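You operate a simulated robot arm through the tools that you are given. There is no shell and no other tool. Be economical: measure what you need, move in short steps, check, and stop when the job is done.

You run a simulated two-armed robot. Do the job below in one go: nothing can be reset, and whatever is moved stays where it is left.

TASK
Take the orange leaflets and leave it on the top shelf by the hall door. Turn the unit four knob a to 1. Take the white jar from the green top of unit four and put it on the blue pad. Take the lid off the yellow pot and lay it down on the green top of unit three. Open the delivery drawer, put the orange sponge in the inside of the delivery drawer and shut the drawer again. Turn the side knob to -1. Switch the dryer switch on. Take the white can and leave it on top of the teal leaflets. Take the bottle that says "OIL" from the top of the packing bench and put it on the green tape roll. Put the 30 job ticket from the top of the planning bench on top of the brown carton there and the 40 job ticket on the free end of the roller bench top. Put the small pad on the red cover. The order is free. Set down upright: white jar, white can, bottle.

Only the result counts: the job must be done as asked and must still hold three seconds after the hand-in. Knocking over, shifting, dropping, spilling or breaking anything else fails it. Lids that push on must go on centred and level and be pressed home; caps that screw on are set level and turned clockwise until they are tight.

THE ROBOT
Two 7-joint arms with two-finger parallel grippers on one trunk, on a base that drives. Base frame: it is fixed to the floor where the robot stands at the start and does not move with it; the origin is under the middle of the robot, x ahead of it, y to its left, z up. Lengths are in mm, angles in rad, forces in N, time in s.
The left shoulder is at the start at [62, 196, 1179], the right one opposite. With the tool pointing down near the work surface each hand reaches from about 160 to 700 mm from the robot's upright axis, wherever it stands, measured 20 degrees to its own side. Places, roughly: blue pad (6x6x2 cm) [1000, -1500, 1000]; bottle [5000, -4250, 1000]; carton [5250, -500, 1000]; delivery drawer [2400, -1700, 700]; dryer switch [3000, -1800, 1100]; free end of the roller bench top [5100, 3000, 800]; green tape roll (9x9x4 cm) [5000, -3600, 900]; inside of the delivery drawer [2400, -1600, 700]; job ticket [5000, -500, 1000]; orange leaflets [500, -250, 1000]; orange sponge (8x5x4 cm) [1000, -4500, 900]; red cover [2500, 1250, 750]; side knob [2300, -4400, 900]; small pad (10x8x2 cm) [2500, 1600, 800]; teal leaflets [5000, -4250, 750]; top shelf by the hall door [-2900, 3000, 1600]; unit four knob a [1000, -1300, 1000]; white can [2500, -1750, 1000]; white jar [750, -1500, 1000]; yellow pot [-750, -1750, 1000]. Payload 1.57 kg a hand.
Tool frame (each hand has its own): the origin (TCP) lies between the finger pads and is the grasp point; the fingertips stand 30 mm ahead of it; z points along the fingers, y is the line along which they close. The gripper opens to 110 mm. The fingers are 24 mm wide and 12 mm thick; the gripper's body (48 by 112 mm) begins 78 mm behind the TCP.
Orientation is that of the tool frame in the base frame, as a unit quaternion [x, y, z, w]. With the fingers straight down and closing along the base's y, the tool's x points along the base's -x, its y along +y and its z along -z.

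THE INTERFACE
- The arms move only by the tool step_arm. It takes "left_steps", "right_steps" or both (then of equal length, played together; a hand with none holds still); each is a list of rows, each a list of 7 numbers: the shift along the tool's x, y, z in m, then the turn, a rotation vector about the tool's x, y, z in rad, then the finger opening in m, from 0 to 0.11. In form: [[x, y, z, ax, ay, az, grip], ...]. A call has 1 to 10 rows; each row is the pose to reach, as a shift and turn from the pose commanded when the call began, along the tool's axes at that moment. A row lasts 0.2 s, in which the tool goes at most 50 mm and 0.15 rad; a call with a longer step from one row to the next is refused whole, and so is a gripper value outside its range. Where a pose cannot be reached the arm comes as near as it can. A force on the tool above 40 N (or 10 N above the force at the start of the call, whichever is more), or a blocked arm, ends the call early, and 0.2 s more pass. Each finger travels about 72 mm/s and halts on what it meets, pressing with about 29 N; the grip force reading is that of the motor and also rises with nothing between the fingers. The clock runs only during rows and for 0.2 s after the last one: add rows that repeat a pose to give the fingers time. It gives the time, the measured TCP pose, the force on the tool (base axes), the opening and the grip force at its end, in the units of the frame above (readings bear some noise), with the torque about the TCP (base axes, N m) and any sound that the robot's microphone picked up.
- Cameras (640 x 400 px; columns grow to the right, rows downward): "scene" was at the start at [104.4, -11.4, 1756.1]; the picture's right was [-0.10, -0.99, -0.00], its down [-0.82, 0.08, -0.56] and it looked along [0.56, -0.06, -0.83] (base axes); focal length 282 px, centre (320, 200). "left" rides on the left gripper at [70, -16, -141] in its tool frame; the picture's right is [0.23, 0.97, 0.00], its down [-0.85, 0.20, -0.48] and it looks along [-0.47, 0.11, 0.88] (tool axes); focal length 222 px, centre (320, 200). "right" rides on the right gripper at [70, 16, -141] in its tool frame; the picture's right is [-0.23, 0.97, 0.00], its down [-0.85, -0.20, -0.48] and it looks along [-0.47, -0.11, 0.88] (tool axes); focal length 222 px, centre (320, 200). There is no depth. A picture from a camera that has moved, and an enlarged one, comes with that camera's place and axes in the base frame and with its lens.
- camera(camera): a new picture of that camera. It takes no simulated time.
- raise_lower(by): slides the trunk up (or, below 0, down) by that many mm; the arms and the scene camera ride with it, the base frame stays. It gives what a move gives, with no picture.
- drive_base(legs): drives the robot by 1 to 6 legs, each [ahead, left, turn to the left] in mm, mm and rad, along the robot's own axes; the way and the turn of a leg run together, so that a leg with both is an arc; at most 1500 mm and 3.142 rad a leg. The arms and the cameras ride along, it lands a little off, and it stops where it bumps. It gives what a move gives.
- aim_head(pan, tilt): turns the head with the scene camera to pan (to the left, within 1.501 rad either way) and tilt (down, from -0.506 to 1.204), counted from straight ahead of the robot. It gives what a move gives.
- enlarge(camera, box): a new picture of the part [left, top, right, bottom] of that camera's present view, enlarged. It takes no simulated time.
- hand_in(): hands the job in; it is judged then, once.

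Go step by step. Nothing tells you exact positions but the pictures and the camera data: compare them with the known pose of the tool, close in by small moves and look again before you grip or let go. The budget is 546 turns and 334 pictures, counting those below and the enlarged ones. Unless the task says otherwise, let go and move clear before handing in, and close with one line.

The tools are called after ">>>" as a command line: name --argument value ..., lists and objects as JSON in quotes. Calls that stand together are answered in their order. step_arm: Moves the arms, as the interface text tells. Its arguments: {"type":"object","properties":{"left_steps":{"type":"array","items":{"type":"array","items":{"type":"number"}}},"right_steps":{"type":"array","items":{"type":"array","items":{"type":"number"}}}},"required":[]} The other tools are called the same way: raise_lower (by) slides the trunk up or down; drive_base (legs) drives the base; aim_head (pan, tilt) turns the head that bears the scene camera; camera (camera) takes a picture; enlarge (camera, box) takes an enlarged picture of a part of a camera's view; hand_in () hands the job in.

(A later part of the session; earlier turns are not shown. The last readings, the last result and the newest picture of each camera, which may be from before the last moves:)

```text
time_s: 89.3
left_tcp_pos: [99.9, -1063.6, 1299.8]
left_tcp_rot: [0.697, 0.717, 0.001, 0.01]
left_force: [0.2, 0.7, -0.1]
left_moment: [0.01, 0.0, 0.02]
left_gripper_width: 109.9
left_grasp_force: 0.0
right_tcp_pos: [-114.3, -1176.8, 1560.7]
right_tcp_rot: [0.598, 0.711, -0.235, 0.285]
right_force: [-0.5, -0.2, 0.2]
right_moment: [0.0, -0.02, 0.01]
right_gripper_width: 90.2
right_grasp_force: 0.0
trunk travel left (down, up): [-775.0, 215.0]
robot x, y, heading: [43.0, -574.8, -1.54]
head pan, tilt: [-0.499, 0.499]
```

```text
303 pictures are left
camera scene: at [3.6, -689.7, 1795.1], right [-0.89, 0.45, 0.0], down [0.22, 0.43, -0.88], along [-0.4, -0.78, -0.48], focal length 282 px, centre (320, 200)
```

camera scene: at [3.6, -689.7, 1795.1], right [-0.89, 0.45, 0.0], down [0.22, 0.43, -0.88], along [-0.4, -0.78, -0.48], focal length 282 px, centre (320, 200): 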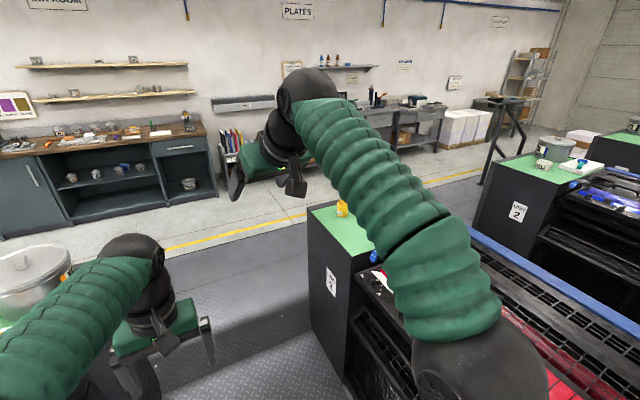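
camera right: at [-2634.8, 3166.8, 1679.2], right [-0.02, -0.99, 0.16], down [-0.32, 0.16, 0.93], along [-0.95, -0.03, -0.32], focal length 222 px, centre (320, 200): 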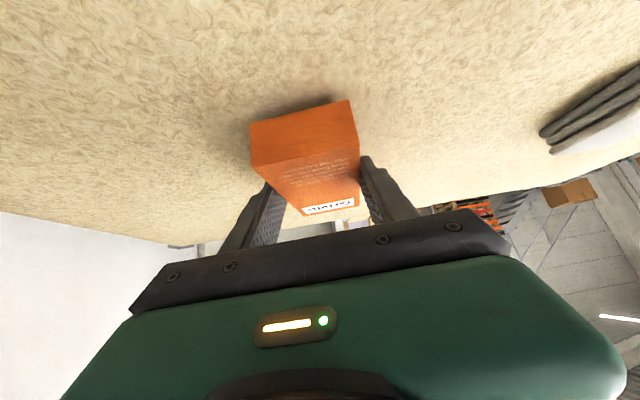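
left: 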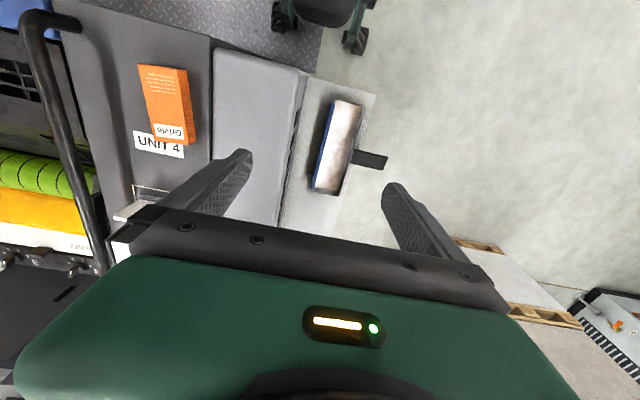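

Green top of unit three: x from −528, y −1490…−1960; yellow pot near [-702, -1818]. I drive down and turn west to face it.

>>> drive_base --legs '[[1150, 150, 0], [0, 0, -1.6]]'

>>> aim_head --pan 0 --tilt 0.8

>>> camera --camera "scene"

```text
time_s: 94.6
left_tcp_pos: [221.8, -2104.6, 1305.2]
left_tcp_rot: [0.707, 0.707, -0.011, 0.005]
left_force: [0.0, -0.5, 0.4]
left_moment: [-0.02, -0.08, 0.0]
left_gripper_width: 110.0
left_grasp_force: 0.0
right_tcp_pos: [9.3, -2204.6, 1572.6]
right_tcp_rot: [0.604, 0.702, -0.252, 0.28]
right_force: [-0.4, 0.8, 0.1]
right_moment: [-0.03, -0.02, 0.04]
right_gripper_width: 89.8
right_grasp_force: 0.1
trunk travel left (down, up): [-775.0, 215.0]
robot x, y, heading: [150.4, -1623.9, -1.574]
head pan, tilt: [-0.499, 0.499]
stopped in leg 1: the robot was blocked; the commanded pose is now the measured one
```

```text
time_s: 95.5
left_tcp_pos: [224.6, -2111.4, 1301.8]
left_tcp_rot: [0.707, 0.707, -0.01, 0.003]
left_force: [0.0, -1.2, 0.6]
left_moment: [0.0, -0.04, -0.01]
left_gripper_width: 109.7
left_grasp_force: 0.1
right_tcp_pos: [11.5, -2215.1, 1568.7]
right_tcp_rot: [0.605, 0.703, -0.252, 0.278]
right_force: [-0.4, -0.5, -0.3]
right_moment: [-0.02, -0.03, 0.01]
right_gripper_width: 90.2
right_grasp_force: 0.1
trunk travel left (down, up): [-775.0, 215.0]
robot x, y, heading: [155.7, -1620.6, -1.567]
head pan, tilt: [0.0, 0.799]
```

```text
302 pictures are left
camera scene: at [149.0, -1741.4, 1769.1], right [-1.0, 0.0, 0.0], down [0.0, 0.72, -0.7], along [0.0, -0.7, -0.72], focal length 282 px, centre (320, 200)
```

scene: 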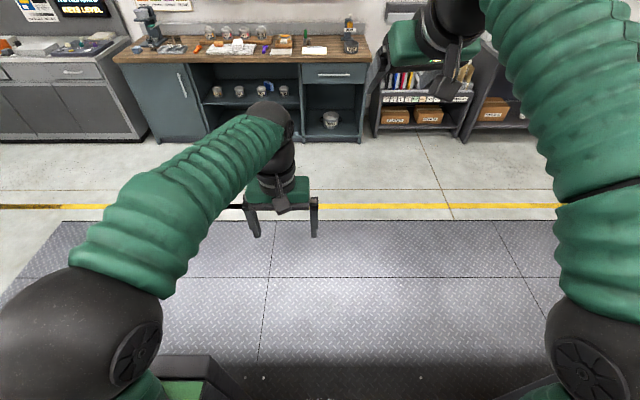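

I went to the wrong side (left is east here) and got blocked. I check the unit-four top on the left for any disturbance.

>>> aim_head --pan 1.5 --tilt 0.8

>>> camera --camera "scene"

```text
time_s: 97.1
left_tcp_pos: [226.4, -2111.6, 1301.6]
left_tcp_rot: [0.706, 0.708, -0.01, 0.003]
left_force: [-0.6, -0.3, 0.2]
left_moment: [-0.01, -0.01, -0.01]
left_gripper_width: 109.8
left_grasp_force: 0.0
right_tcp_pos: [13.2, -2214.0, 1570.0]
right_tcp_rot: [0.603, 0.704, -0.251, 0.278]
right_force: [0.0, -0.1, -0.6]
right_moment: [-0.02, -0.04, -0.02]
right_gripper_width: 90.0
right_grasp_force: 0.0
trunk travel left (down, up): [-775.0, 215.0]
robot x, y, heading: [153.0, -1625.4, -1.569]
head pan, tilt: [1.499, 0.799]
```

```text
301 pictures are left
camera scene: at [231.7, -1666.5, 1769.3], right [-0.07, -1.0, 0.0], down [-0.71, 0.05, -0.7], along [0.7, -0.05, -0.72], focal length 282 px, centre (320, 200)
```

scene: 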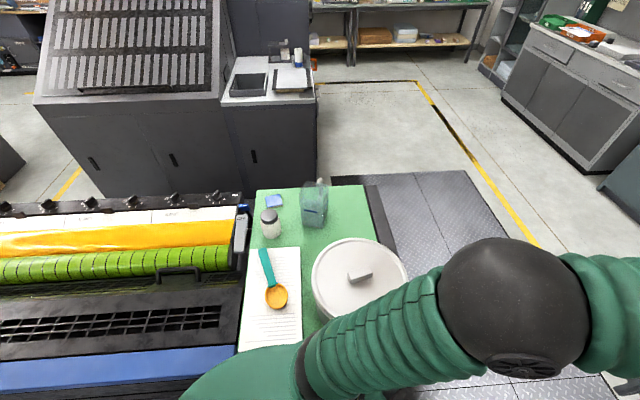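

Nothing moved; the base itself touched unit four. I check the right side before shifting west.

>>> aim_head --pan -1.2 --tilt 0.7

>>> camera --camera "scene"

```text
time_s: 99.5
left_tcp_pos: [225.4, -2110.6, 1302.4]
left_tcp_rot: [0.707, 0.707, -0.01, 0.004]
left_force: [-0.1, 0.3, 0.1]
left_moment: [0.05, 0.03, 0.01]
left_gripper_width: 109.9
left_grasp_force: 0.1
right_tcp_pos: [14.2, -2213.4, 1570.6]
right_tcp_rot: [0.604, 0.704, -0.25, 0.278]
right_force: [0.4, -0.2, -0.7]
right_moment: [0.0, 0.0, 0.03]
right_gripper_width: 90.1
right_grasp_force: 0.0
trunk travel left (down, up): [-775.0, 215.0]
robot x, y, heading: [151.9, -1624.9, -1.575]
head pan, tilt: [-1.201, 0.7]
```

```text
300 pictures are left
camera scene: at [71.8, -1691.1, 1777.3], right [-0.36, 0.93, 0.0], down [0.6, 0.23, -0.76], along [-0.71, -0.28, -0.65], focal length 282 px, centre (320, 200)
```

scene: 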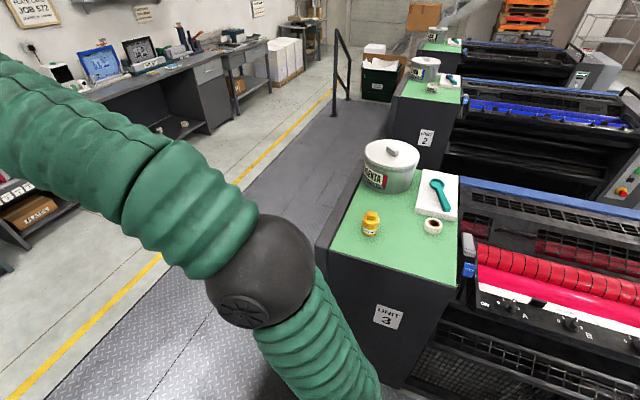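

The yellow pot is near [-679, -1782]; free green area near [-610, -1680]. I shift west and turn to face it.

>>> drive_base --legs '[[0, -340, 0], [0, 0, -1.57], [0, 70, 0]]'

>>> aim_head --pan 0 --tilt 0.9

>>> camera --camera "scene"

```text
time_s: 106.1
left_tcp_pos: [-671.2, -1750.2, 1304.1]
left_tcp_rot: [1.0, 0.01, -0.01, 0.005]
left_force: [-0.3, 0.6, -0.1]
left_moment: [-0.12, 0.02, -0.05]
left_gripper_width: 109.9
left_grasp_force: 0.0
right_tcp_pos: [-780.4, -1534.5, 1566.5]
right_tcp_rot: [0.924, 0.077, -0.374, 0.031]
right_force: [0.5, 1.9, -0.4]
right_moment: [-0.13, 0.0, 0.07]
right_gripper_width: 89.9
right_grasp_force: 0.0
trunk travel left (down, up): [-775.0, 215.0]
robot x, y, heading: [-189.7, -1690.9, -3.121]
head pan, tilt: [-1.201, 0.7]
```

```text
time_s: 107.5
left_tcp_pos: [-669.5, -1788.1, 1302.2]
left_tcp_rot: [1.0, 0.011, -0.011, -0.009]
left_force: [-0.8, 0.2, 1.4]
left_moment: [0.0, 0.0, -0.03]
left_gripper_width: 110.2
left_grasp_force: 0.0
right_tcp_pos: [-778.6, -1581.1, 1571.4]
right_tcp_rot: [0.924, 0.082, -0.374, 0.018]
right_force: [-0.1, -0.5, 0.3]
right_moment: [0.03, -0.03, 0.01]
right_gripper_width: 90.0
right_grasp_force: 0.1
trunk travel left (down, up): [-775.0, 215.0]
robot x, y, heading: [-183.2, -1695.6, -3.12]
head pan, tilt: [0.0, 0.901]
```

```text
299 pictures are left
camera scene: at [-294.4, -1723.5, 1761.1], right [-0.02, 1.0, 0.01], down [0.78, 0.03, -0.62], along [-0.62, 0.0, -0.78], focal length 282 px, centre (320, 200)
```

scene: 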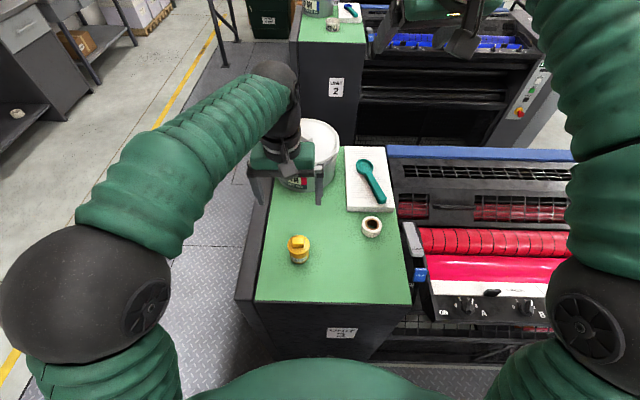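

>>> enlarge --camera "scene" --box '[250, 215, 346, 285]'

>>> camera --camera "left"

```text
5.71 times, centred on (298, 250) of scene
camera zoom: at [-294.4, -1723.5, 1761.1], right [-0.02, 1.0, 0.01], down [0.78, 0.03, -0.62], along [-0.62, 0.0, -0.78], focal length 1609 px, centre (446, -86)
```

zoom: 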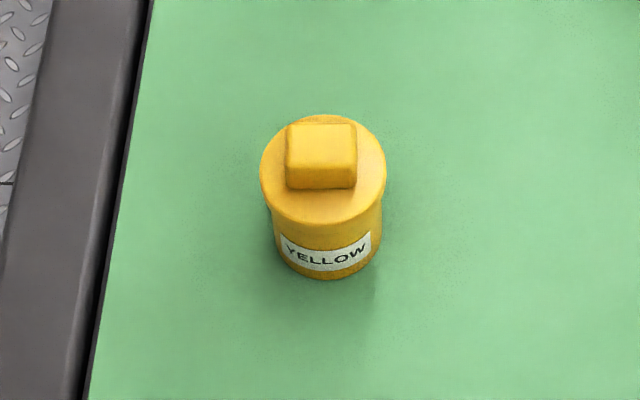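

```text
297 pictures are left
camera left: at [-598.5, -1772.0, 1442.6], right [0.25, -0.97, -0.02], down [-0.84, -0.23, 0.49], along [-0.48, -0.1, -0.87], focal length 222 px, centre (320, 200)
```

left: 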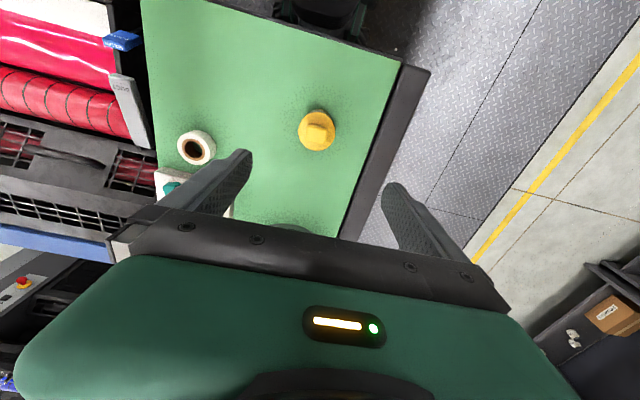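

>>> enlarge --camera "left" --box '[270, 90, 366, 160]'

```text
5.71 times, centred on (318, 125) of left
camera zoom: at [-598.5, -1772.0, 1442.6], right [0.25, -0.97, -0.02], down [-0.84, -0.23, 0.49], along [-0.48, -0.1, -0.87], focal length 1269 px, centre (331, 629)
```

zoom: 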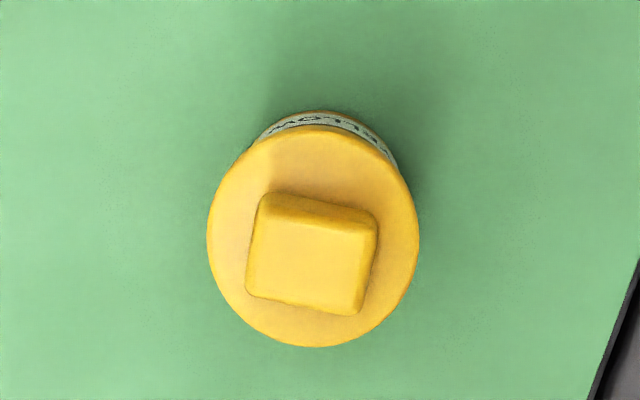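

Knob top at about [-687, -1779, 1083]. I lower the left hand above it and check.

>>> step_arm --left_steps '[[-0.005, -0.002, 0.045, 0, 0, 0, 0.09], [-0.01, -0.004, 0.09, 0, 0, 0, 0.07], [-0.014, -0.006, 0.13, 0, 0, 0, 0.06], [-0.014, -0.006, 0.15, 0, 0, 0, 0.06]]'

>>> camera --camera "left"

>>> enlarge --camera "scene" --box '[250, 185, 346, 285]'

```text
time_s: 108.5
left_tcp_pos: [-688.4, -1769.6, 1152.5]
left_tcp_rot: [1.0, 0.01, -0.011, -0.006]
left_force: [-0.7, 0.0, 1.0]
left_moment: [0.02, -0.02, -0.01]
left_gripper_width: 60.1
left_grasp_force: 0.1
right_tcp_pos: [-779.0, -1569.6, 1570.2]
right_tcp_rot: [0.923, 0.08, -0.375, 0.021]
right_force: [-0.4, -0.4, -0.4]
right_moment: [0.06, -0.01, -0.02]
right_gripper_width: 90.0
right_grasp_force: 0.0
trunk travel left (down, up): [-775.0, 215.0]
robot x, y, heading: [-183.6, -1690.1, -3.112]
head pan, tilt: [0.0, 0.901]
```

```text
295 pictures are left
camera left: at [-617.0, -1753.8, 1292.7], right [0.25, -0.97, -0.02], down [-0.84, -0.22, 0.49], along [-0.48, -0.11, -0.87], focal length 222 px, centre (320, 200)
```

left: 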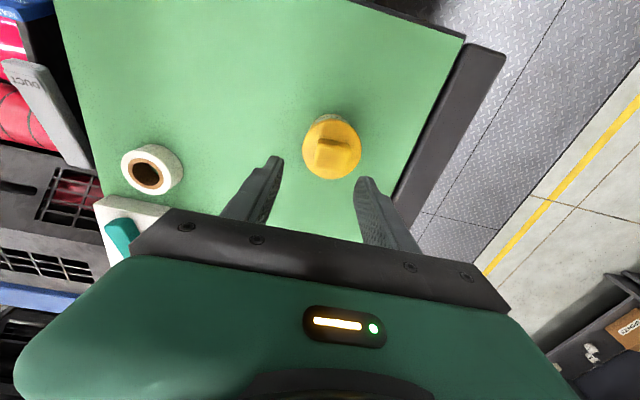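

```text
4.00 times, centred on (298, 235) of scene
camera zoom: at [-295.3, -1714.5, 1761.1], right [-0.02, 1.0, 0.01], down [0.78, 0.02, -0.62], along [-0.62, -0.01, -0.79], focal length 1126 px, centre (408, 60)
```

zoom: 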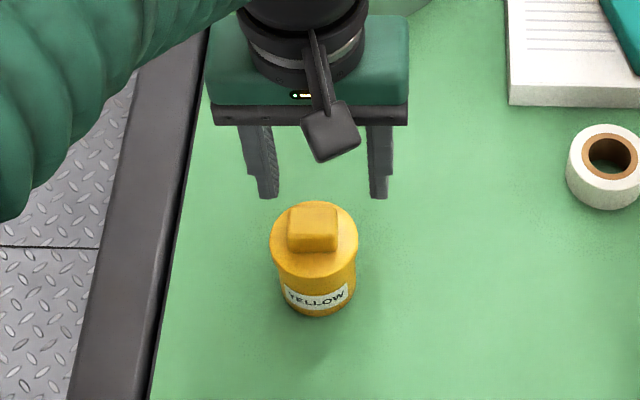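

>>> step_arm --left_steps '[[0.009, 0.005, 0.01, 0, 0, 0, 0.06], [0.009, 0.005, 0.03, 0, 0, 0, 0.06]]'

>>> camera --camera "left"

>>> enlarge --camera "scene" --box '[250, 185, 346, 285]'

```text
time_s: 109.1
left_tcp_pos: [-679.4, -1766.4, 1123.5]
left_tcp_rot: [1.0, 0.011, -0.009, -0.003]
left_force: [1.6, 2.2, 8.4]
left_moment: [-0.18, -0.16, 0.04]
left_gripper_width: 57.9
left_grasp_force: 0.1
right_tcp_pos: [-779.9, -1558.7, 1570.4]
right_tcp_rot: [0.924, 0.079, -0.374, 0.024]
right_force: [-0.2, -0.2, 0.7]
right_moment: [0.06, -0.06, -0.01]
right_gripper_width: 89.9
right_grasp_force: 0.0
trunk travel left (down, up): [-775.0, 215.0]
robot x, y, heading: [-188.6, -1693.4, -3.119]
head pan, tilt: [0.0, 0.901]
```

```text
293 pictures are left
camera left: at [-608.4, -1749.6, 1263.1], right [0.25, -0.97, -0.01], down [-0.84, -0.22, 0.49], along [-0.48, -0.11, -0.87], focal length 222 px, centre (320, 200)
```

left: 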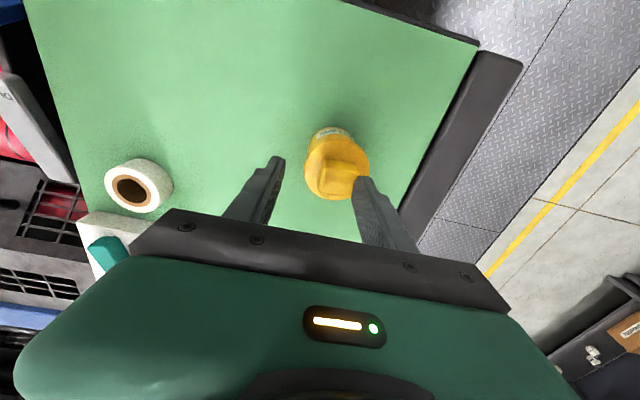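

```text
4.00 times, centred on (298, 235) of scene
camera zoom: at [-295.6, -1696.4, 1761.4], right [-0.02, 1.0, 0.0], down [0.79, 0.02, -0.62], along [-0.62, -0.01, -0.79], focal length 1126 px, centre (408, 60)
```

zoom: 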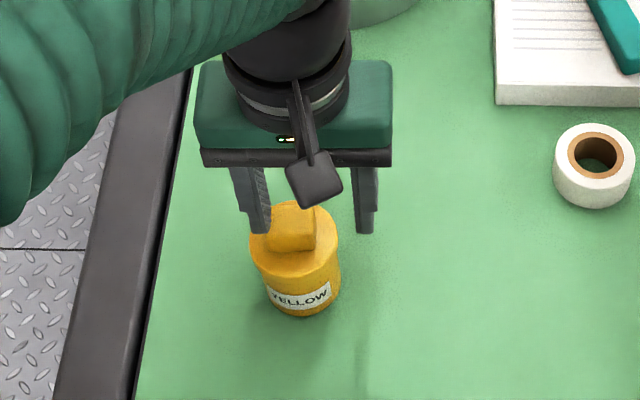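

The body is still swaying after the sideways stop, and a finger brushed the pot. I rise and let it settle.

>>> step_arm --left_steps '[[0, 0, -0.03, 0, 0, 0, 0.06], [0, 0, -0.03, 0, 0, 0, 0.06], [0, 0, -0.03, 0, 0, 0, 0.06], [0, 0, -0.03, 0, 0, 0, 0.06], [0, 0, -0.03, 0, 0, 0, 0.06], [0, 0, -0.03, 0, 0, 0, 0.06], [0, 0, -0.03, 0, 0, 0, 0.06], [0, 0, -0.03, 0, 0, 0, 0.06], [0, 0, -0.03, 0, 0, 0, 0.06], [0, 0, -0.03, 0, 0, 0, 0.06]]'

>>> step_arm --left_steps '[[0, 0, 0, 0, 0, 0, 0.06], [0, 0, 0, 0, 0, 0, 0.06], [0, 0, 0, 0, 0, 0, 0.06], [0, 0, 0, 0, 0, 0, 0.06], [0, 0, 0, 0, 0, 0, 0.06]]'

>>> camera --camera "left"

>>> enlarge --camera "scene" --box '[250, 185, 346, 285]'

```text
time_s: 111.3
left_tcp_pos: [-677.9, -1764.8, 1152.0]
left_tcp_rot: [1.0, 0.01, -0.009, -0.002]
left_force: [1.3, 0.7, -0.6]
left_moment: [0.0, 0.04, 0.0]
left_gripper_width: 60.0
left_grasp_force: 0.0
right_tcp_pos: [-778.4, -1555.0, 1569.7]
right_tcp_rot: [0.924, 0.078, -0.374, 0.024]
right_force: [0.1, -0.6, -0.5]
right_moment: [-0.01, 0.0, 0.02]
right_gripper_width: 90.1
right_grasp_force: 0.0
trunk travel left (down, up): [-775.0, 215.0]
robot x, y, heading: [-187.7, -1692.1, -3.124]
head pan, tilt: [0.0, 0.901]
```

```text
time_s: 112.5
left_tcp_pos: [-677.1, -1765.5, 1152.8]
left_tcp_rot: [1.0, 0.011, -0.009, -0.002]
left_force: [-0.4, -0.1, -0.9]
left_moment: [0.0, -0.03, -0.02]
left_gripper_width: 59.9
left_grasp_force: 0.0
right_tcp_pos: [-778.7, -1554.8, 1569.6]
right_tcp_rot: [0.924, 0.078, -0.374, 0.025]
right_force: [-0.4, 0.0, 0.3]
right_moment: [0.01, -0.02, 0.03]
right_gripper_width: 90.2
right_grasp_force: 0.1
trunk travel left (down, up): [-775.0, 215.0]
robot x, y, heading: [-188.9, -1693.6, -3.118]
head pan, tilt: [0.0, 0.901]
```

```text
291 pictures are left
camera left: at [-606.4, -1746.6, 1292.6], right [0.25, -0.97, -0.01], down [-0.84, -0.22, 0.49], along [-0.48, -0.11, -0.87], focal length 222 px, centre (320, 200)
```

left: 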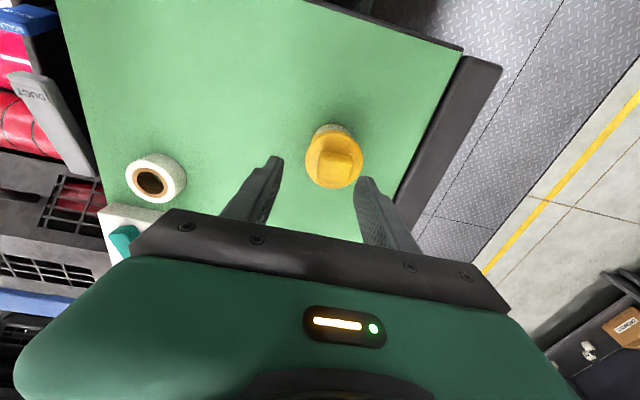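

```text
4.00 times, centred on (298, 235) of scene
camera zoom: at [-295.3, -1696.6, 1761.2], right [-0.02, 1.0, 0.0], down [0.78, 0.02, -0.62], along [-0.62, -0.01, -0.79], focal length 1126 px, centre (408, 60)
```

zoom: 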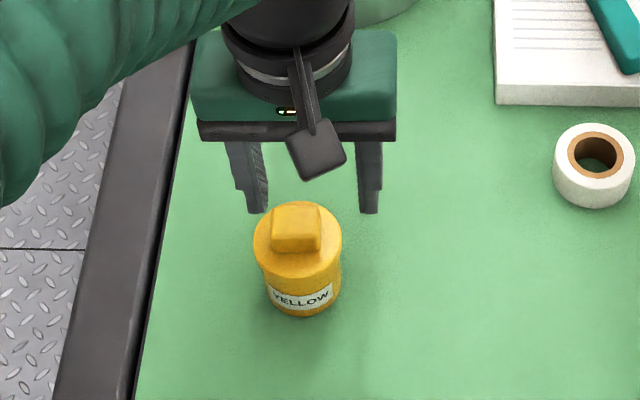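

Settled. Knob at about [-680, -1777]; I shift 11 mm and lower astride the knob.

>>> step_arm --left_steps '[[-0.002, 0.011, 0.01, 0, 0, 0, 0.06], [-0.002, 0.011, 0.035, 0, 0, 0, 0.06], [-0.002, 0.011, 0.052, 0, 0, 0, 0.06]]'

>>> camera --camera "left"

>>> enlarge --camera "scene" --box '[250, 185, 346, 285]'

```text
time_s: 113.3
left_tcp_pos: [-680.6, -1774.1, 1099.1]
left_tcp_rot: [1.0, 0.009, -0.011, -0.001]
left_force: [0.0, 0.2, -0.2]
left_moment: [-0.04, 0.0, -0.03]
left_gripper_width: 60.1
left_grasp_force: 0.1
right_tcp_pos: [-780.8, -1555.7, 1570.2]
right_tcp_rot: [0.924, 0.078, -0.374, 0.025]
right_force: [-0.2, 0.6, 0.2]
right_moment: [0.01, -0.01, 0.01]
right_gripper_width: 89.8
right_grasp_force: 0.1
trunk travel left (down, up): [-775.0, 215.0]
robot x, y, heading: [-188.2, -1693.8, -3.122]
head pan, tilt: [0.0, 0.901]
```

```text
289 pictures are left
camera left: at [-609.5, -1756.5, 1239.9], right [0.25, -0.97, -0.01], down [-0.84, -0.22, 0.49], along [-0.48, -0.11, -0.87], focal length 222 px, centre (320, 200)
```

left: 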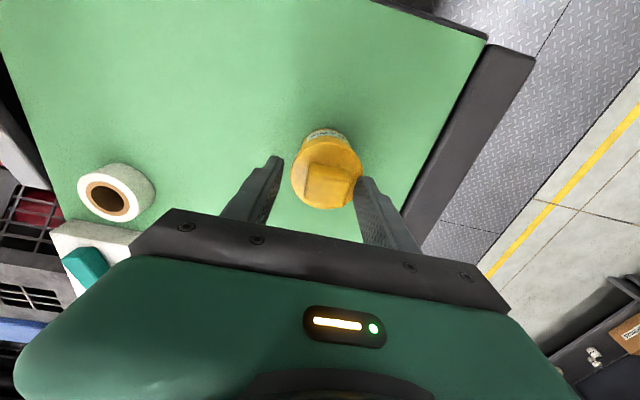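

```text
4.00 times, centred on (298, 235) of scene
camera zoom: at [-296.2, -1696.3, 1761.1], right [-0.02, 1.0, 0.0], down [0.79, 0.02, -0.62], along [-0.62, -0.01, -0.79], focal length 1126 px, centre (408, 60)
```

zoom: 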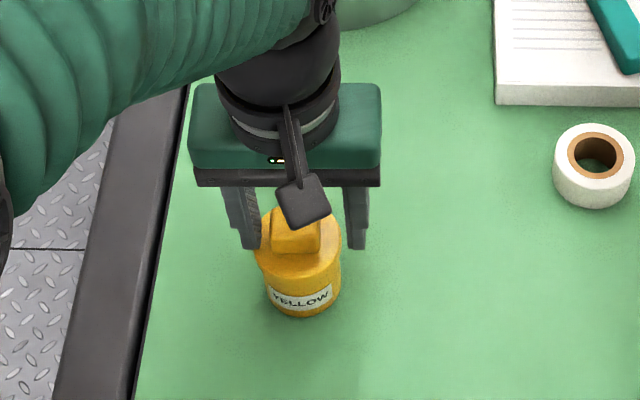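

>>> step_arm --left_steps '[[0, 0, 0, 0, 0, 0, 0.045], [0, 0, 0, 0, 0, 0, 0.03], [0, 0, 0, 0, 0, 0, 0.02], [0, 0, 0, 0, 0, 0, 0.02]]'

>>> enlarge --camera "left" --box '[240, 110, 420, 230]'

>>> enlarge --camera "scene" --box '[250, 185, 346, 285]'

```text
time_s: 114.3
left_tcp_pos: [-678.5, -1774.0, 1099.3]
left_tcp_rot: [1.0, 0.009, -0.01, -0.001]
left_force: [0.5, -0.7, 2.3]
left_moment: [-0.07, -0.05, -0.01]
left_gripper_width: 32.9
left_grasp_force: 29.1
right_tcp_pos: [-778.7, -1554.9, 1569.0]
right_tcp_rot: [0.923, 0.079, -0.375, 0.025]
right_force: [0.9, -0.5, -1.0]
right_moment: [0.01, -0.01, -0.02]
right_gripper_width: 89.9
right_grasp_force: 0.1
trunk travel left (down, up): [-775.0, 215.0]
robot x, y, heading: [-186.7, -1689.1, -3.118]
head pan, tilt: [0.0, 0.901]
heard: snap
```

```text
3.33 times, centred on (330, 170) of left
camera zoom: at [-608.8, -1756.7, 1240.3], right [0.25, -0.97, -0.01], down [-0.84, -0.22, 0.49], along [-0.48, -0.11, -0.87], focal length 740 px, centre (287, 300)
```

zoom: 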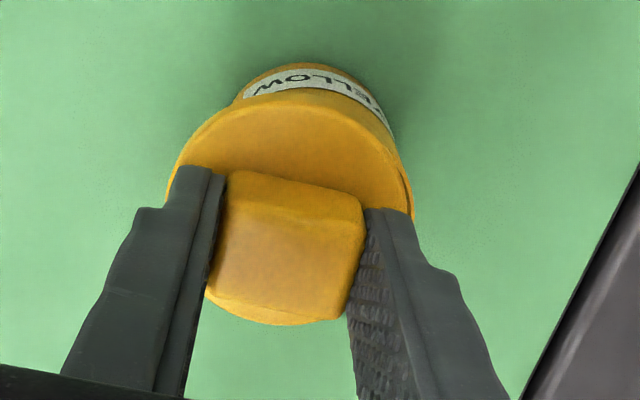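

```text
4.00 times, centred on (298, 235) of scene
camera zoom: at [-294.8, -1696.6, 1761.2], right [-0.02, 1.0, 0.0], down [0.78, 0.02, -0.62], along [-0.62, -0.01, -0.78], focal length 1126 px, centre (408, 60)
```

zoom: 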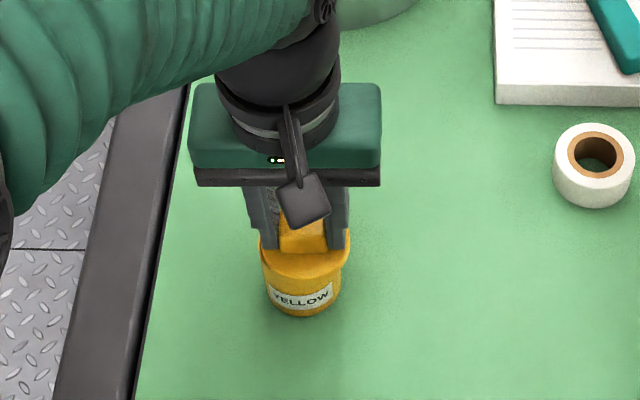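

A snap – the lid came loose in the grip. I lift slowly and check that the pot stays.

>>> step_arm --left_steps '[[0, 0, -0.008, 0, 0, 0, 0.02], [0, 0, -0.02, 0, 0, 0, 0.02], [0, 0, -0.04, 0, 0, 0, 0.02]]'

>>> enlarge --camera "scene" --box '[250, 185, 346, 285]'

```text
time_s: 115.1
left_tcp_pos: [-679.6, -1776.6, 1141.7]
left_tcp_rot: [1.0, 0.009, -0.009, -0.001]
left_force: [-0.1, 0.1, 0.3]
left_moment: [0.0, -0.02, 0.01]
left_gripper_width: 32.9
left_grasp_force: 29.1
right_tcp_pos: [-778.0, -1555.7, 1570.7]
right_tcp_rot: [0.923, 0.078, -0.375, 0.024]
right_force: [0.4, 0.4, 0.3]
right_moment: [0.02, 0.02, 0.04]
right_gripper_width: 89.9
right_grasp_force: 0.0
trunk travel left (down, up): [-775.0, 215.0]
robot x, y, heading: [-185.8, -1690.1, -3.116]
head pan, tilt: [0.0, 0.901]
```

```text
4.00 times, centred on (298, 235) of scene
camera zoom: at [-294.5, -1696.7, 1761.2], right [-0.02, 1.0, 0.0], down [0.78, 0.02, -0.62], along [-0.62, -0.01, -0.78], focal length 1126 px, centre (408, 60)
```

zoom: 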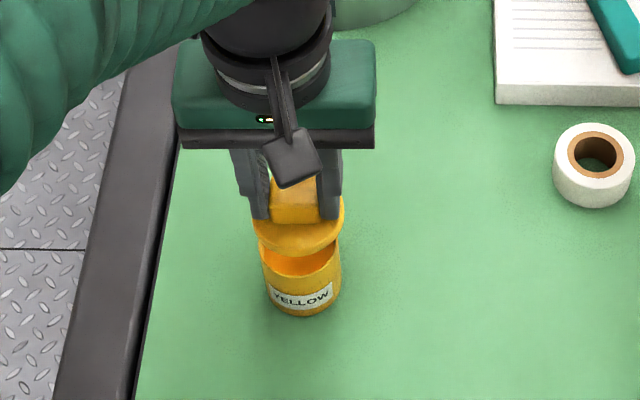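

Lid is off. I carry it to about [-650, -1680] and lower it.

>>> step_arm --left_steps '[[0, 0, -0.045, 0, 0, 0, 0.02], [0.015, -0.045, -0.045, 0, 0, 0, 0.02], [0.03, -0.09, -0.045, 0, 0, 0, 0.02], [0.03, -0.1, -0.01, 0, 0, 0, 0.02], [0.03, -0.1, 0.035, 0, 0, 0, 0.02], [0.03, -0.1, 0.07, 0, 0, 0, 0.02]]'

>>> enlarge --camera "scene" --box '[260, 195, 380, 295]'

```text
time_s: 116.5
left_tcp_pos: [-652.8, -1675.3, 1071.1]
left_tcp_rot: [1.0, 0.009, -0.01, -0.003]
left_force: [0.7, -0.2, -0.9]
left_moment: [-0.01, -0.03, -0.05]
left_gripper_width: 32.9
left_grasp_force: 29.1
right_tcp_pos: [-778.7, -1555.7, 1570.0]
right_tcp_rot: [0.924, 0.078, -0.373, 0.024]
right_force: [0.3, -0.3, -0.8]
right_moment: [0.02, 0.01, 0.0]
right_gripper_width: 89.8
right_grasp_force: 0.1
trunk travel left (down, up): [-775.0, 215.0]
robot x, y, heading: [-186.5, -1691.4, -3.123]
head pan, tilt: [0.0, 0.901]
```

```text
4.00 times, centred on (320, 245) of scene
camera zoom: at [-296.3, -1697.2, 1761.2], right [-0.02, 1.0, 0.0], down [0.79, 0.02, -0.62], along [-0.62, -0.01, -0.79], focal length 1126 px, centre (320, 20)
```

zoom: 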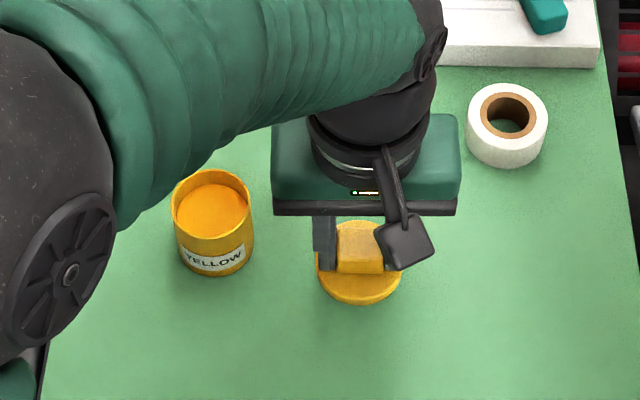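

>>> step_arm --left_steps '[[0, 0, 0.006, 0, 0, 0, 0.02], [0, 0, 0.012, 0, 0, 0, 0.02], [0, 0, 0.017, 0, 0, 0, 0.02]]'

>>> enlarge --camera "scene" --box '[260, 195, 380, 295]'

```text
time_s: 117.3
left_tcp_pos: [-652.9, -1674.3, 1054.5]
left_tcp_rot: [1.0, 0.01, -0.01, -0.001]
left_force: [-0.7, -0.9, -0.3]
left_moment: [-0.01, -0.01, -0.01]
left_gripper_width: 32.9
left_grasp_force: 28.6
right_tcp_pos: [-779.1, -1554.4, 1569.2]
right_tcp_rot: [0.924, 0.079, -0.374, 0.025]
right_force: [-0.1, -0.8, -0.8]
right_moment: [0.0, -0.01, 0.0]
right_gripper_width: 90.2
right_grasp_force: 0.0
trunk travel left (down, up): [-775.0, 215.0]
robot x, y, heading: [-185.7, -1689.8, -3.116]
head pan, tilt: [0.0, 0.901]
```

```text
4.00 times, centred on (320, 245) of scene
camera zoom: at [-295.6, -1695.8, 1761.2], right [-0.02, 1.0, 0.0], down [0.78, 0.02, -0.62], along [-0.62, -0.02, -0.79], focal length 1126 px, centre (320, 20)
```

zoom: 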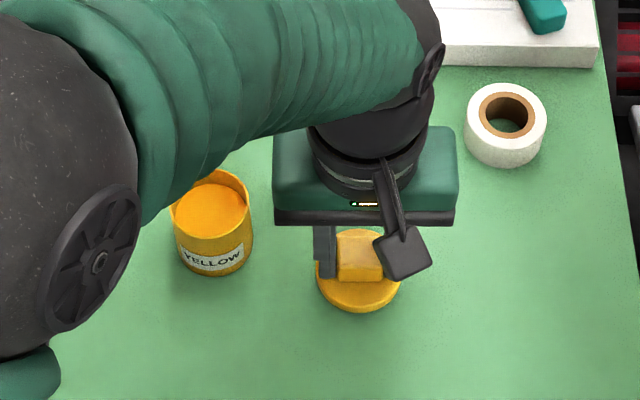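

>>> step_arm --left_steps '[[0, 0, 0.004, 0, 0, 0, 0.02], [0, 0, 0.008, 0, 0, 0, 0.02], [0, 0, 0.012, 0, 0, 0, 0.02]]'

```text
time_s: 118.1
left_tcp_pos: [-654.4, -1674.3, 1042.4]
left_tcp_rot: [1.0, 0.01, -0.009, -0.002]
left_force: [-0.1, 0.0, 0.2]
left_moment: [0.01, 0.0, 0.0]
left_gripper_width: 32.9
left_grasp_force: 29.3
right_tcp_pos: [-778.3, -1553.7, 1570.3]
right_tcp_rot: [0.924, 0.078, -0.374, 0.025]
right_force: [0.4, -0.1, 1.5]
right_moment: [-0.01, 0.03, 0.04]
right_gripper_width: 90.1
right_grasp_force: 0.0
trunk travel left (down, up): [-775.0, 215.0]
robot x, y, heading: [-187.6, -1690.9, -3.12]
head pan, tilt: [0.0, 0.901]
```

>>> step_arm --left_steps '[[0, 0, 0.004, 0, 0, 0, 0.02], [0, 0, 0.008, 0, 0, 0, 0.02]]'

>>> enlarge --camera "left" --box '[240, 110, 420, 230]'

```text
time_s: 118.7
left_tcp_pos: [-652.9, -1673.7, 1037.1]
left_tcp_rot: [1.0, 0.01, -0.014, -0.003]
left_force: [-1.8, 0.7, 27.3]
left_moment: [-0.32, -0.36, 0.03]
left_gripper_width: 32.9
left_grasp_force: 28.6
right_tcp_pos: [-774.2, -1555.3, 1571.6]
right_tcp_rot: [0.923, 0.079, -0.376, 0.024]
right_force: [-0.2, 0.0, 0.0]
right_moment: [-0.01, -0.01, -0.02]
right_gripper_width: 89.8
right_grasp_force: 0.0
trunk travel left (down, up): [-775.0, 215.0]
robot x, y, heading: [-185.4, -1693.4, -3.118]
head pan, tilt: [0.0, 0.901]
```

```text
3.33 times, centred on (330, 170) of left
camera zoom: at [-581.4, -1656.6, 1177.5], right [0.25, -0.97, -0.01], down [-0.84, -0.22, 0.5], along [-0.49, -0.11, -0.87], focal length 740 px, centre (287, 300)
```

zoom: 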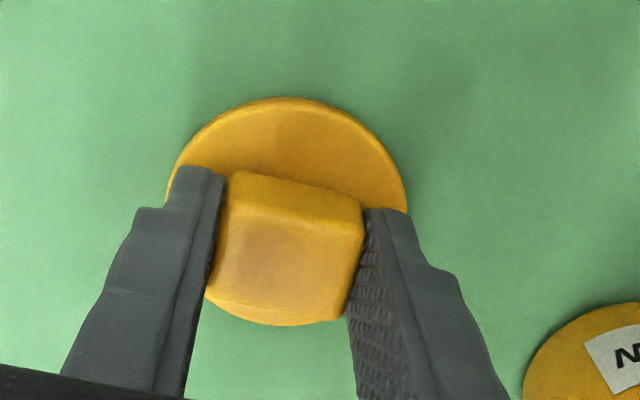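

Contact with the top. I release and rise.

>>> step_arm --left_steps '[[0, 0, -0.004, 0, 0, 0, 0.033], [0, 0, -0.005, 0, 0, 0, 0.045], [0, 0, -0.005, 0, 0, 0, 0.055], [0, 0, -0.005, 0, 0, 0, 0.06], [0, 0, -0.04, 0, 0, 0, 0.06], [0, 0, -0.085, 0, 0, 0, 0.06], [0, 0, -0.13, 0, 0, 0, 0.06], [0, 0, -0.175, 0, 0, 0, 0.06], [0, 0, -0.22, 0, 0, 0, 0.06], [0, 0, -0.26, 0, 0, 0, 0.06]]'

>>> camera --camera "scene"

```text
time_s: 120.9
left_tcp_pos: [-648.6, -1675.1, 1293.2]
left_tcp_rot: [1.0, 0.01, -0.011, -0.001]
left_force: [-0.2, -0.9, -0.8]
left_moment: [0.01, -0.02, 0.01]
left_gripper_width: 59.8
left_grasp_force: 0.0
right_tcp_pos: [-777.2, -1555.1, 1569.8]
right_tcp_rot: [0.924, 0.078, -0.374, 0.025]
right_force: [0.4, 0.2, -0.3]
right_moment: [0.02, 0.0, -0.04]
right_gripper_width: 90.1
right_grasp_force: 0.0
trunk travel left (down, up): [-775.0, 215.0]
robot x, y, heading: [-186.0, -1689.8, -3.118]
head pan, tilt: [0.0, 0.901]
```

```text
281 pictures are left
camera scene: at [-294.1, -1696.1, 1761.2], right [-0.02, 1.0, 0.0], down [0.78, 0.02, -0.62], along [-0.62, -0.01, -0.78], focal length 282 px, centre (320, 200)
```

scene: 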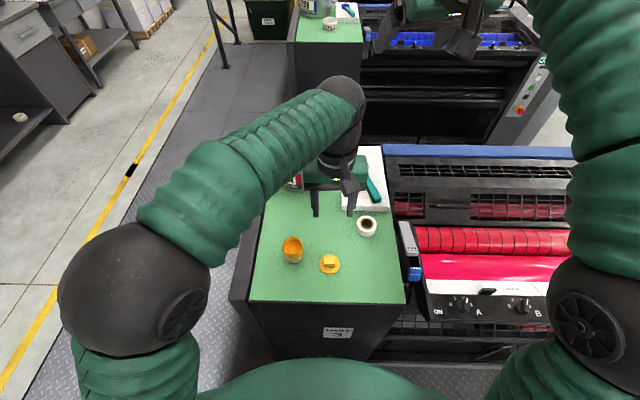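

Lid is laid down and the pot stands. I turn south and drive out toward the sponge bench.

>>> drive_base --legs '[[0, 0, 1.548], [1200, 0, 0]]'

>>> step_arm --right_steps '[[0, 0, 0, 0, 0.14, 0, 0.09], [0.02, 0, 0, 0, 0.28, 0, 0.09], [0.04, 0, 0, 0, 0.42, 0, 0.09], [0.06, 0, 0, 0, 0.56, 0, 0.09], [0.09, 0, 0.02, 0, 0.7, 0, 0.09], [0.12, 0, 0.05, 0, 0.75, 0, 0.09], [0.16, 0, 0.08, 0, 0.75, 0, 0.09], [0.2, 0, 0.11, 0, 0.75, 0, 0.09], [0.24, 0, 0.14, 0, 0.75, 0, 0.09]]'

>>> aim_head --pan 0.5 --tilt 0.4

>>> camera --camera "scene"

```text
time_s: 130.7
left_tcp_pos: [-269.6, -3343.7, 1293.6]
left_tcp_rot: [0.723, 0.691, -0.01, 0.005]
left_force: [0.3, 0.0, 0.4]
left_moment: [-0.01, 0.01, 0.03]
left_gripper_width: 60.1
left_grasp_force: 0.1
right_tcp_pos: [-397.2, -3465.4, 1570.2]
right_tcp_rot: [0.621, 0.688, -0.256, 0.274]
right_force: [-0.5, 0.1, -0.1]
right_moment: [0.03, 0.0, 0.0]
right_gripper_width: 90.0
right_grasp_force: 0.1
trunk travel left (down, up): [-775.0, 215.0]
robot x, y, heading: [-226.9, -2882.1, -1.609]
head pan, tilt: [0.0, 0.901]
```

```text
time_s: 132.7
left_tcp_pos: [-270.7, -3344.4, 1292.6]
left_tcp_rot: [0.723, 0.691, -0.008, 0.006]
left_force: [0.1, -0.2, 0.4]
left_moment: [0.02, 0.01, 0.01]
left_gripper_width: 60.0
left_grasp_force: 0.0
right_tcp_pos: [-407.1, -3390.6, 1302.7]
right_tcp_rot: [0.671, 0.742, -0.012, 0.003]
right_force: [-0.2, 0.4, -0.2]
right_moment: [-0.02, -0.01, 0.02]
right_gripper_width: 89.7
right_grasp_force: 0.1
right hand out of reach, approached as far as the arm can: row 2, 3, 4, 5, 6
trunk travel left (down, up): [-775.0, 215.0]
robot x, y, heading: [-222.7, -2884.0, -1.611]
head pan, tilt: [0.0, 0.901]
```

```text
time_s: 133.6
left_tcp_pos: [-269.5, -3344.1, 1293.2]
left_tcp_rot: [0.723, 0.69, -0.009, 0.006]
left_force: [-0.2, -0.1, -0.3]
left_moment: [0.0, 0.0, 0.0]
left_gripper_width: 60.0
left_grasp_force: 0.0
right_tcp_pos: [-408.5, -3389.5, 1301.6]
right_tcp_rot: [0.671, 0.741, -0.011, 0.003]
right_force: [0.1, 0.0, 0.2]
right_moment: [0.03, 0.03, 0.03]
right_gripper_width: 89.9
right_grasp_force: 0.1
trunk travel left (down, up): [-775.0, 215.0]
robot x, y, heading: [-222.4, -2885.3, -1.606]
head pan, tilt: [0.499, 0.4]
```

```text
280 pictures are left
camera scene: at [-183.8, -3004.1, 1804.1], right [-0.9, -0.44, 0.0], down [-0.17, 0.35, -0.92], along [0.41, -0.83, -0.39], focal length 282 px, centre (320, 200)
```

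scene: 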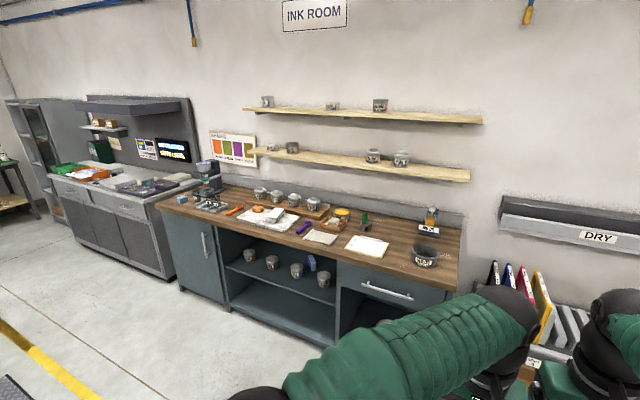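

>>> enlarge --camera "scene" --box '[180, 150, 480, 290]'

>>> enlarge --camera "scene" --box '[30, 90, 230, 290]'

```text
2.13 times, centred on (330, 220) of scene
camera zoom: at [-183.8, -3004.1, 1804.1], right [-0.9, -0.44, 0.0], down [-0.17, 0.35, -0.92], along [0.41, -0.83, -0.39], focal length 601 px, centre (299, 157)
```

zoom: 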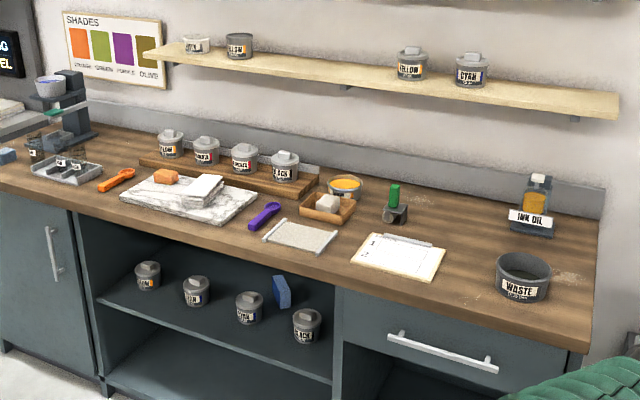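

```text
2.00 times, centred on (130, 190) of scene
camera zoom: at [-183.8, -3004.1, 1804.1], right [-0.9, -0.44, 0.0], down [-0.17, 0.35, -0.92], along [0.41, -0.83, -0.39], focal length 563 px, centre (700, 220)
```

zoom: 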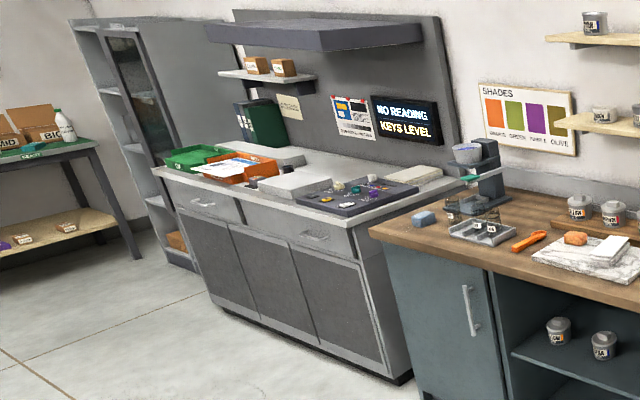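

The sponge lies on the marble slab near [1067, -4495]. I drive in front of it.

>>> drive_base --legs '[[480, 740, 0], [480, 740, 0.0], [0, 0, 0.035]]'

>>> aim_head --pan -0.2 --tilt 0.85

>>> camera --camera "scene"

>>> camera --camera "right"

```text
time_s: 143.0
left_tcp_pos: [1210.7, -4364.5, 1292.3]
left_tcp_rot: [0.711, 0.703, -0.01, 0.006]
left_force: [0.1, -0.1, 0.8]
left_moment: [0.0, 0.02, -0.01]
left_gripper_width: 59.9
left_grasp_force: 0.0
right_tcp_pos: [1076.0, -4415.7, 1302.8]
right_tcp_rot: [0.657, 0.754, -0.012, 0.001]
right_force: [-0.2, 0.6, 0.0]
right_moment: [-0.03, 0.0, 0.01]
right_gripper_width: 90.0
right_grasp_force: 0.0
trunk travel left (down, up): [-775.0, 215.0]
robot x, y, heading: [1239.0, -3902.7, -1.575]
head pan, tilt: [0.499, 0.4]
```

```text
time_s: 144.1
left_tcp_pos: [1208.6, -4362.8, 1295.3]
left_tcp_rot: [0.71, 0.705, -0.009, 0.007]
left_force: [1.1, 0.3, 0.0]
left_moment: [0.02, -0.03, 0.0]
left_gripper_width: 60.0
left_grasp_force: 0.0
right_tcp_pos: [1072.1, -4415.6, 1302.5]
right_tcp_rot: [0.657, 0.753, -0.013, 0.004]
right_force: [-0.8, 0.1, 0.0]
right_moment: [-0.04, 0.01, -0.01]
right_gripper_width: 90.0
right_grasp_force: 0.1
trunk travel left (down, up): [-775.0, 215.0]
robot x, y, heading: [1239.5, -3903.0, -1.575]
head pan, tilt: [-0.201, 0.85]
```

```text
277 pictures are left
camera scene: at [1221.6, -4016.6, 1765.1], right [-0.98, 0.2, 0.0], down [0.15, 0.74, -0.66], along [-0.13, -0.65, -0.75], focal length 282 px, centre (320, 200)
```

scene: 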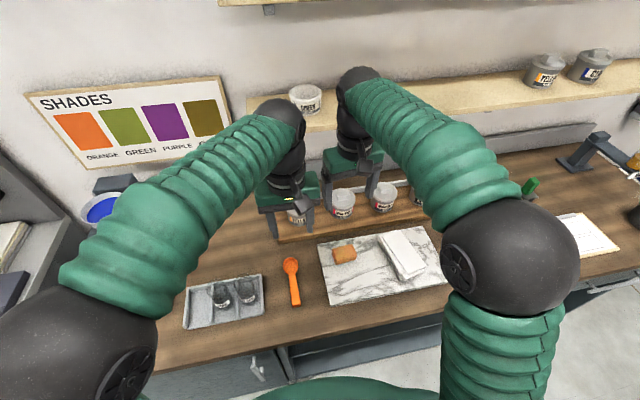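

```text
276 pictures are left
camera right: at [1079.6, -4340.5, 1442.6], right [1.0, -0.09, -0.01], down [-0.08, -0.86, 0.5], along [-0.05, -0.5, -0.87], focal length 222 px, centre (320, 200)
```

right: 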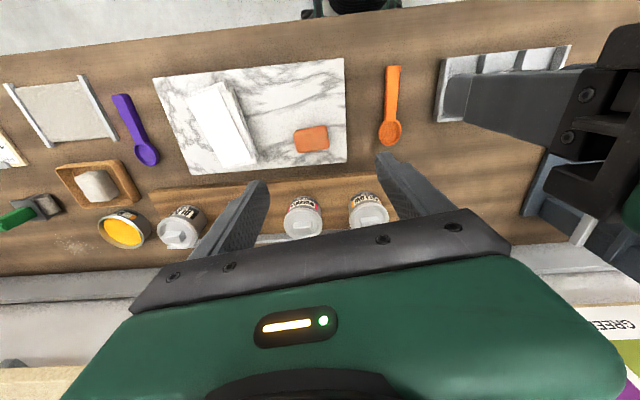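

Sponge at about [1050, -4460], top near 975. I lower the right hand over it part way and re-check.

>>> step_arm --right_steps '[[-0.009, -0.006, 0.045, 0, 0, 0.05, 0.11], [-0.018, -0.012, 0.09, 0, 0, 0.09, 0.11], [-0.027, -0.018, 0.135, 0, 0, 0.09, 0.11], [-0.034, -0.023, 0.18, 0, 0, 0.09, 0.11], [-0.034, -0.023, 0.225, 0, 0, 0.09, 0.11]]'

>>> camera --camera "right"

>>> enlarge --camera "scene" --box '[280, 180, 420, 300]'

```text
time_s: 145.3
left_tcp_pos: [1206.8, -4362.9, 1292.8]
left_tcp_rot: [0.71, 0.704, -0.009, 0.007]
left_force: [-0.4, -1.3, 0.5]
left_moment: [-0.03, 0.03, 0.03]
left_gripper_width: 60.1
left_grasp_force: 0.0
right_tcp_pos: [1050.3, -4457.3, 1078.7]
right_tcp_rot: [0.691, 0.723, -0.011, 0.004]
right_force: [-0.6, -0.4, 0.2]
right_moment: [0.02, 0.02, 0.01]
right_gripper_width: 110.1
right_grasp_force: 0.0
trunk travel left (down, up): [-775.0, 215.0]
robot x, y, heading: [1236.7, -3903.6, -1.573]
head pan, tilt: [-0.201, 0.85]
```

```text
275 pictures are left
camera right: at [1062.9, -4384.1, 1218.4], right [0.98, -0.18, -0.01], down [-0.16, -0.85, 0.5], along [-0.1, -0.49, -0.87], focal length 222 px, centre (320, 200)
```

right: 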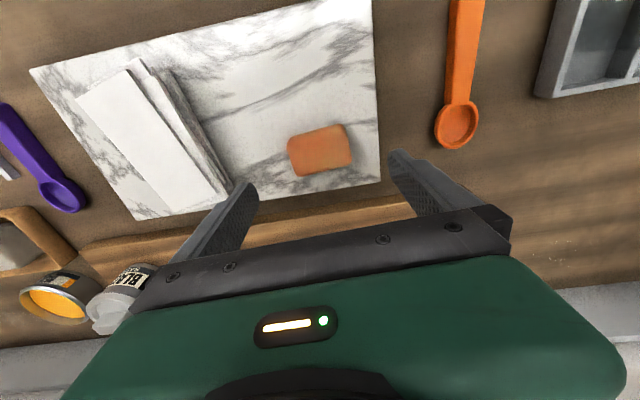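

```text
3.33 times, centred on (350, 240) of scene
camera zoom: at [1220.5, -4019.3, 1764.9], right [-0.98, 0.2, 0.0], down [0.15, 0.74, -0.66], along [-0.13, -0.64, -0.75], focal length 939 px, centre (220, 67)
```

zoom: 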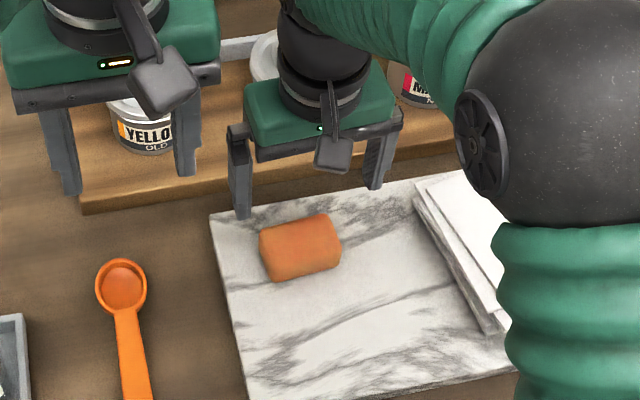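

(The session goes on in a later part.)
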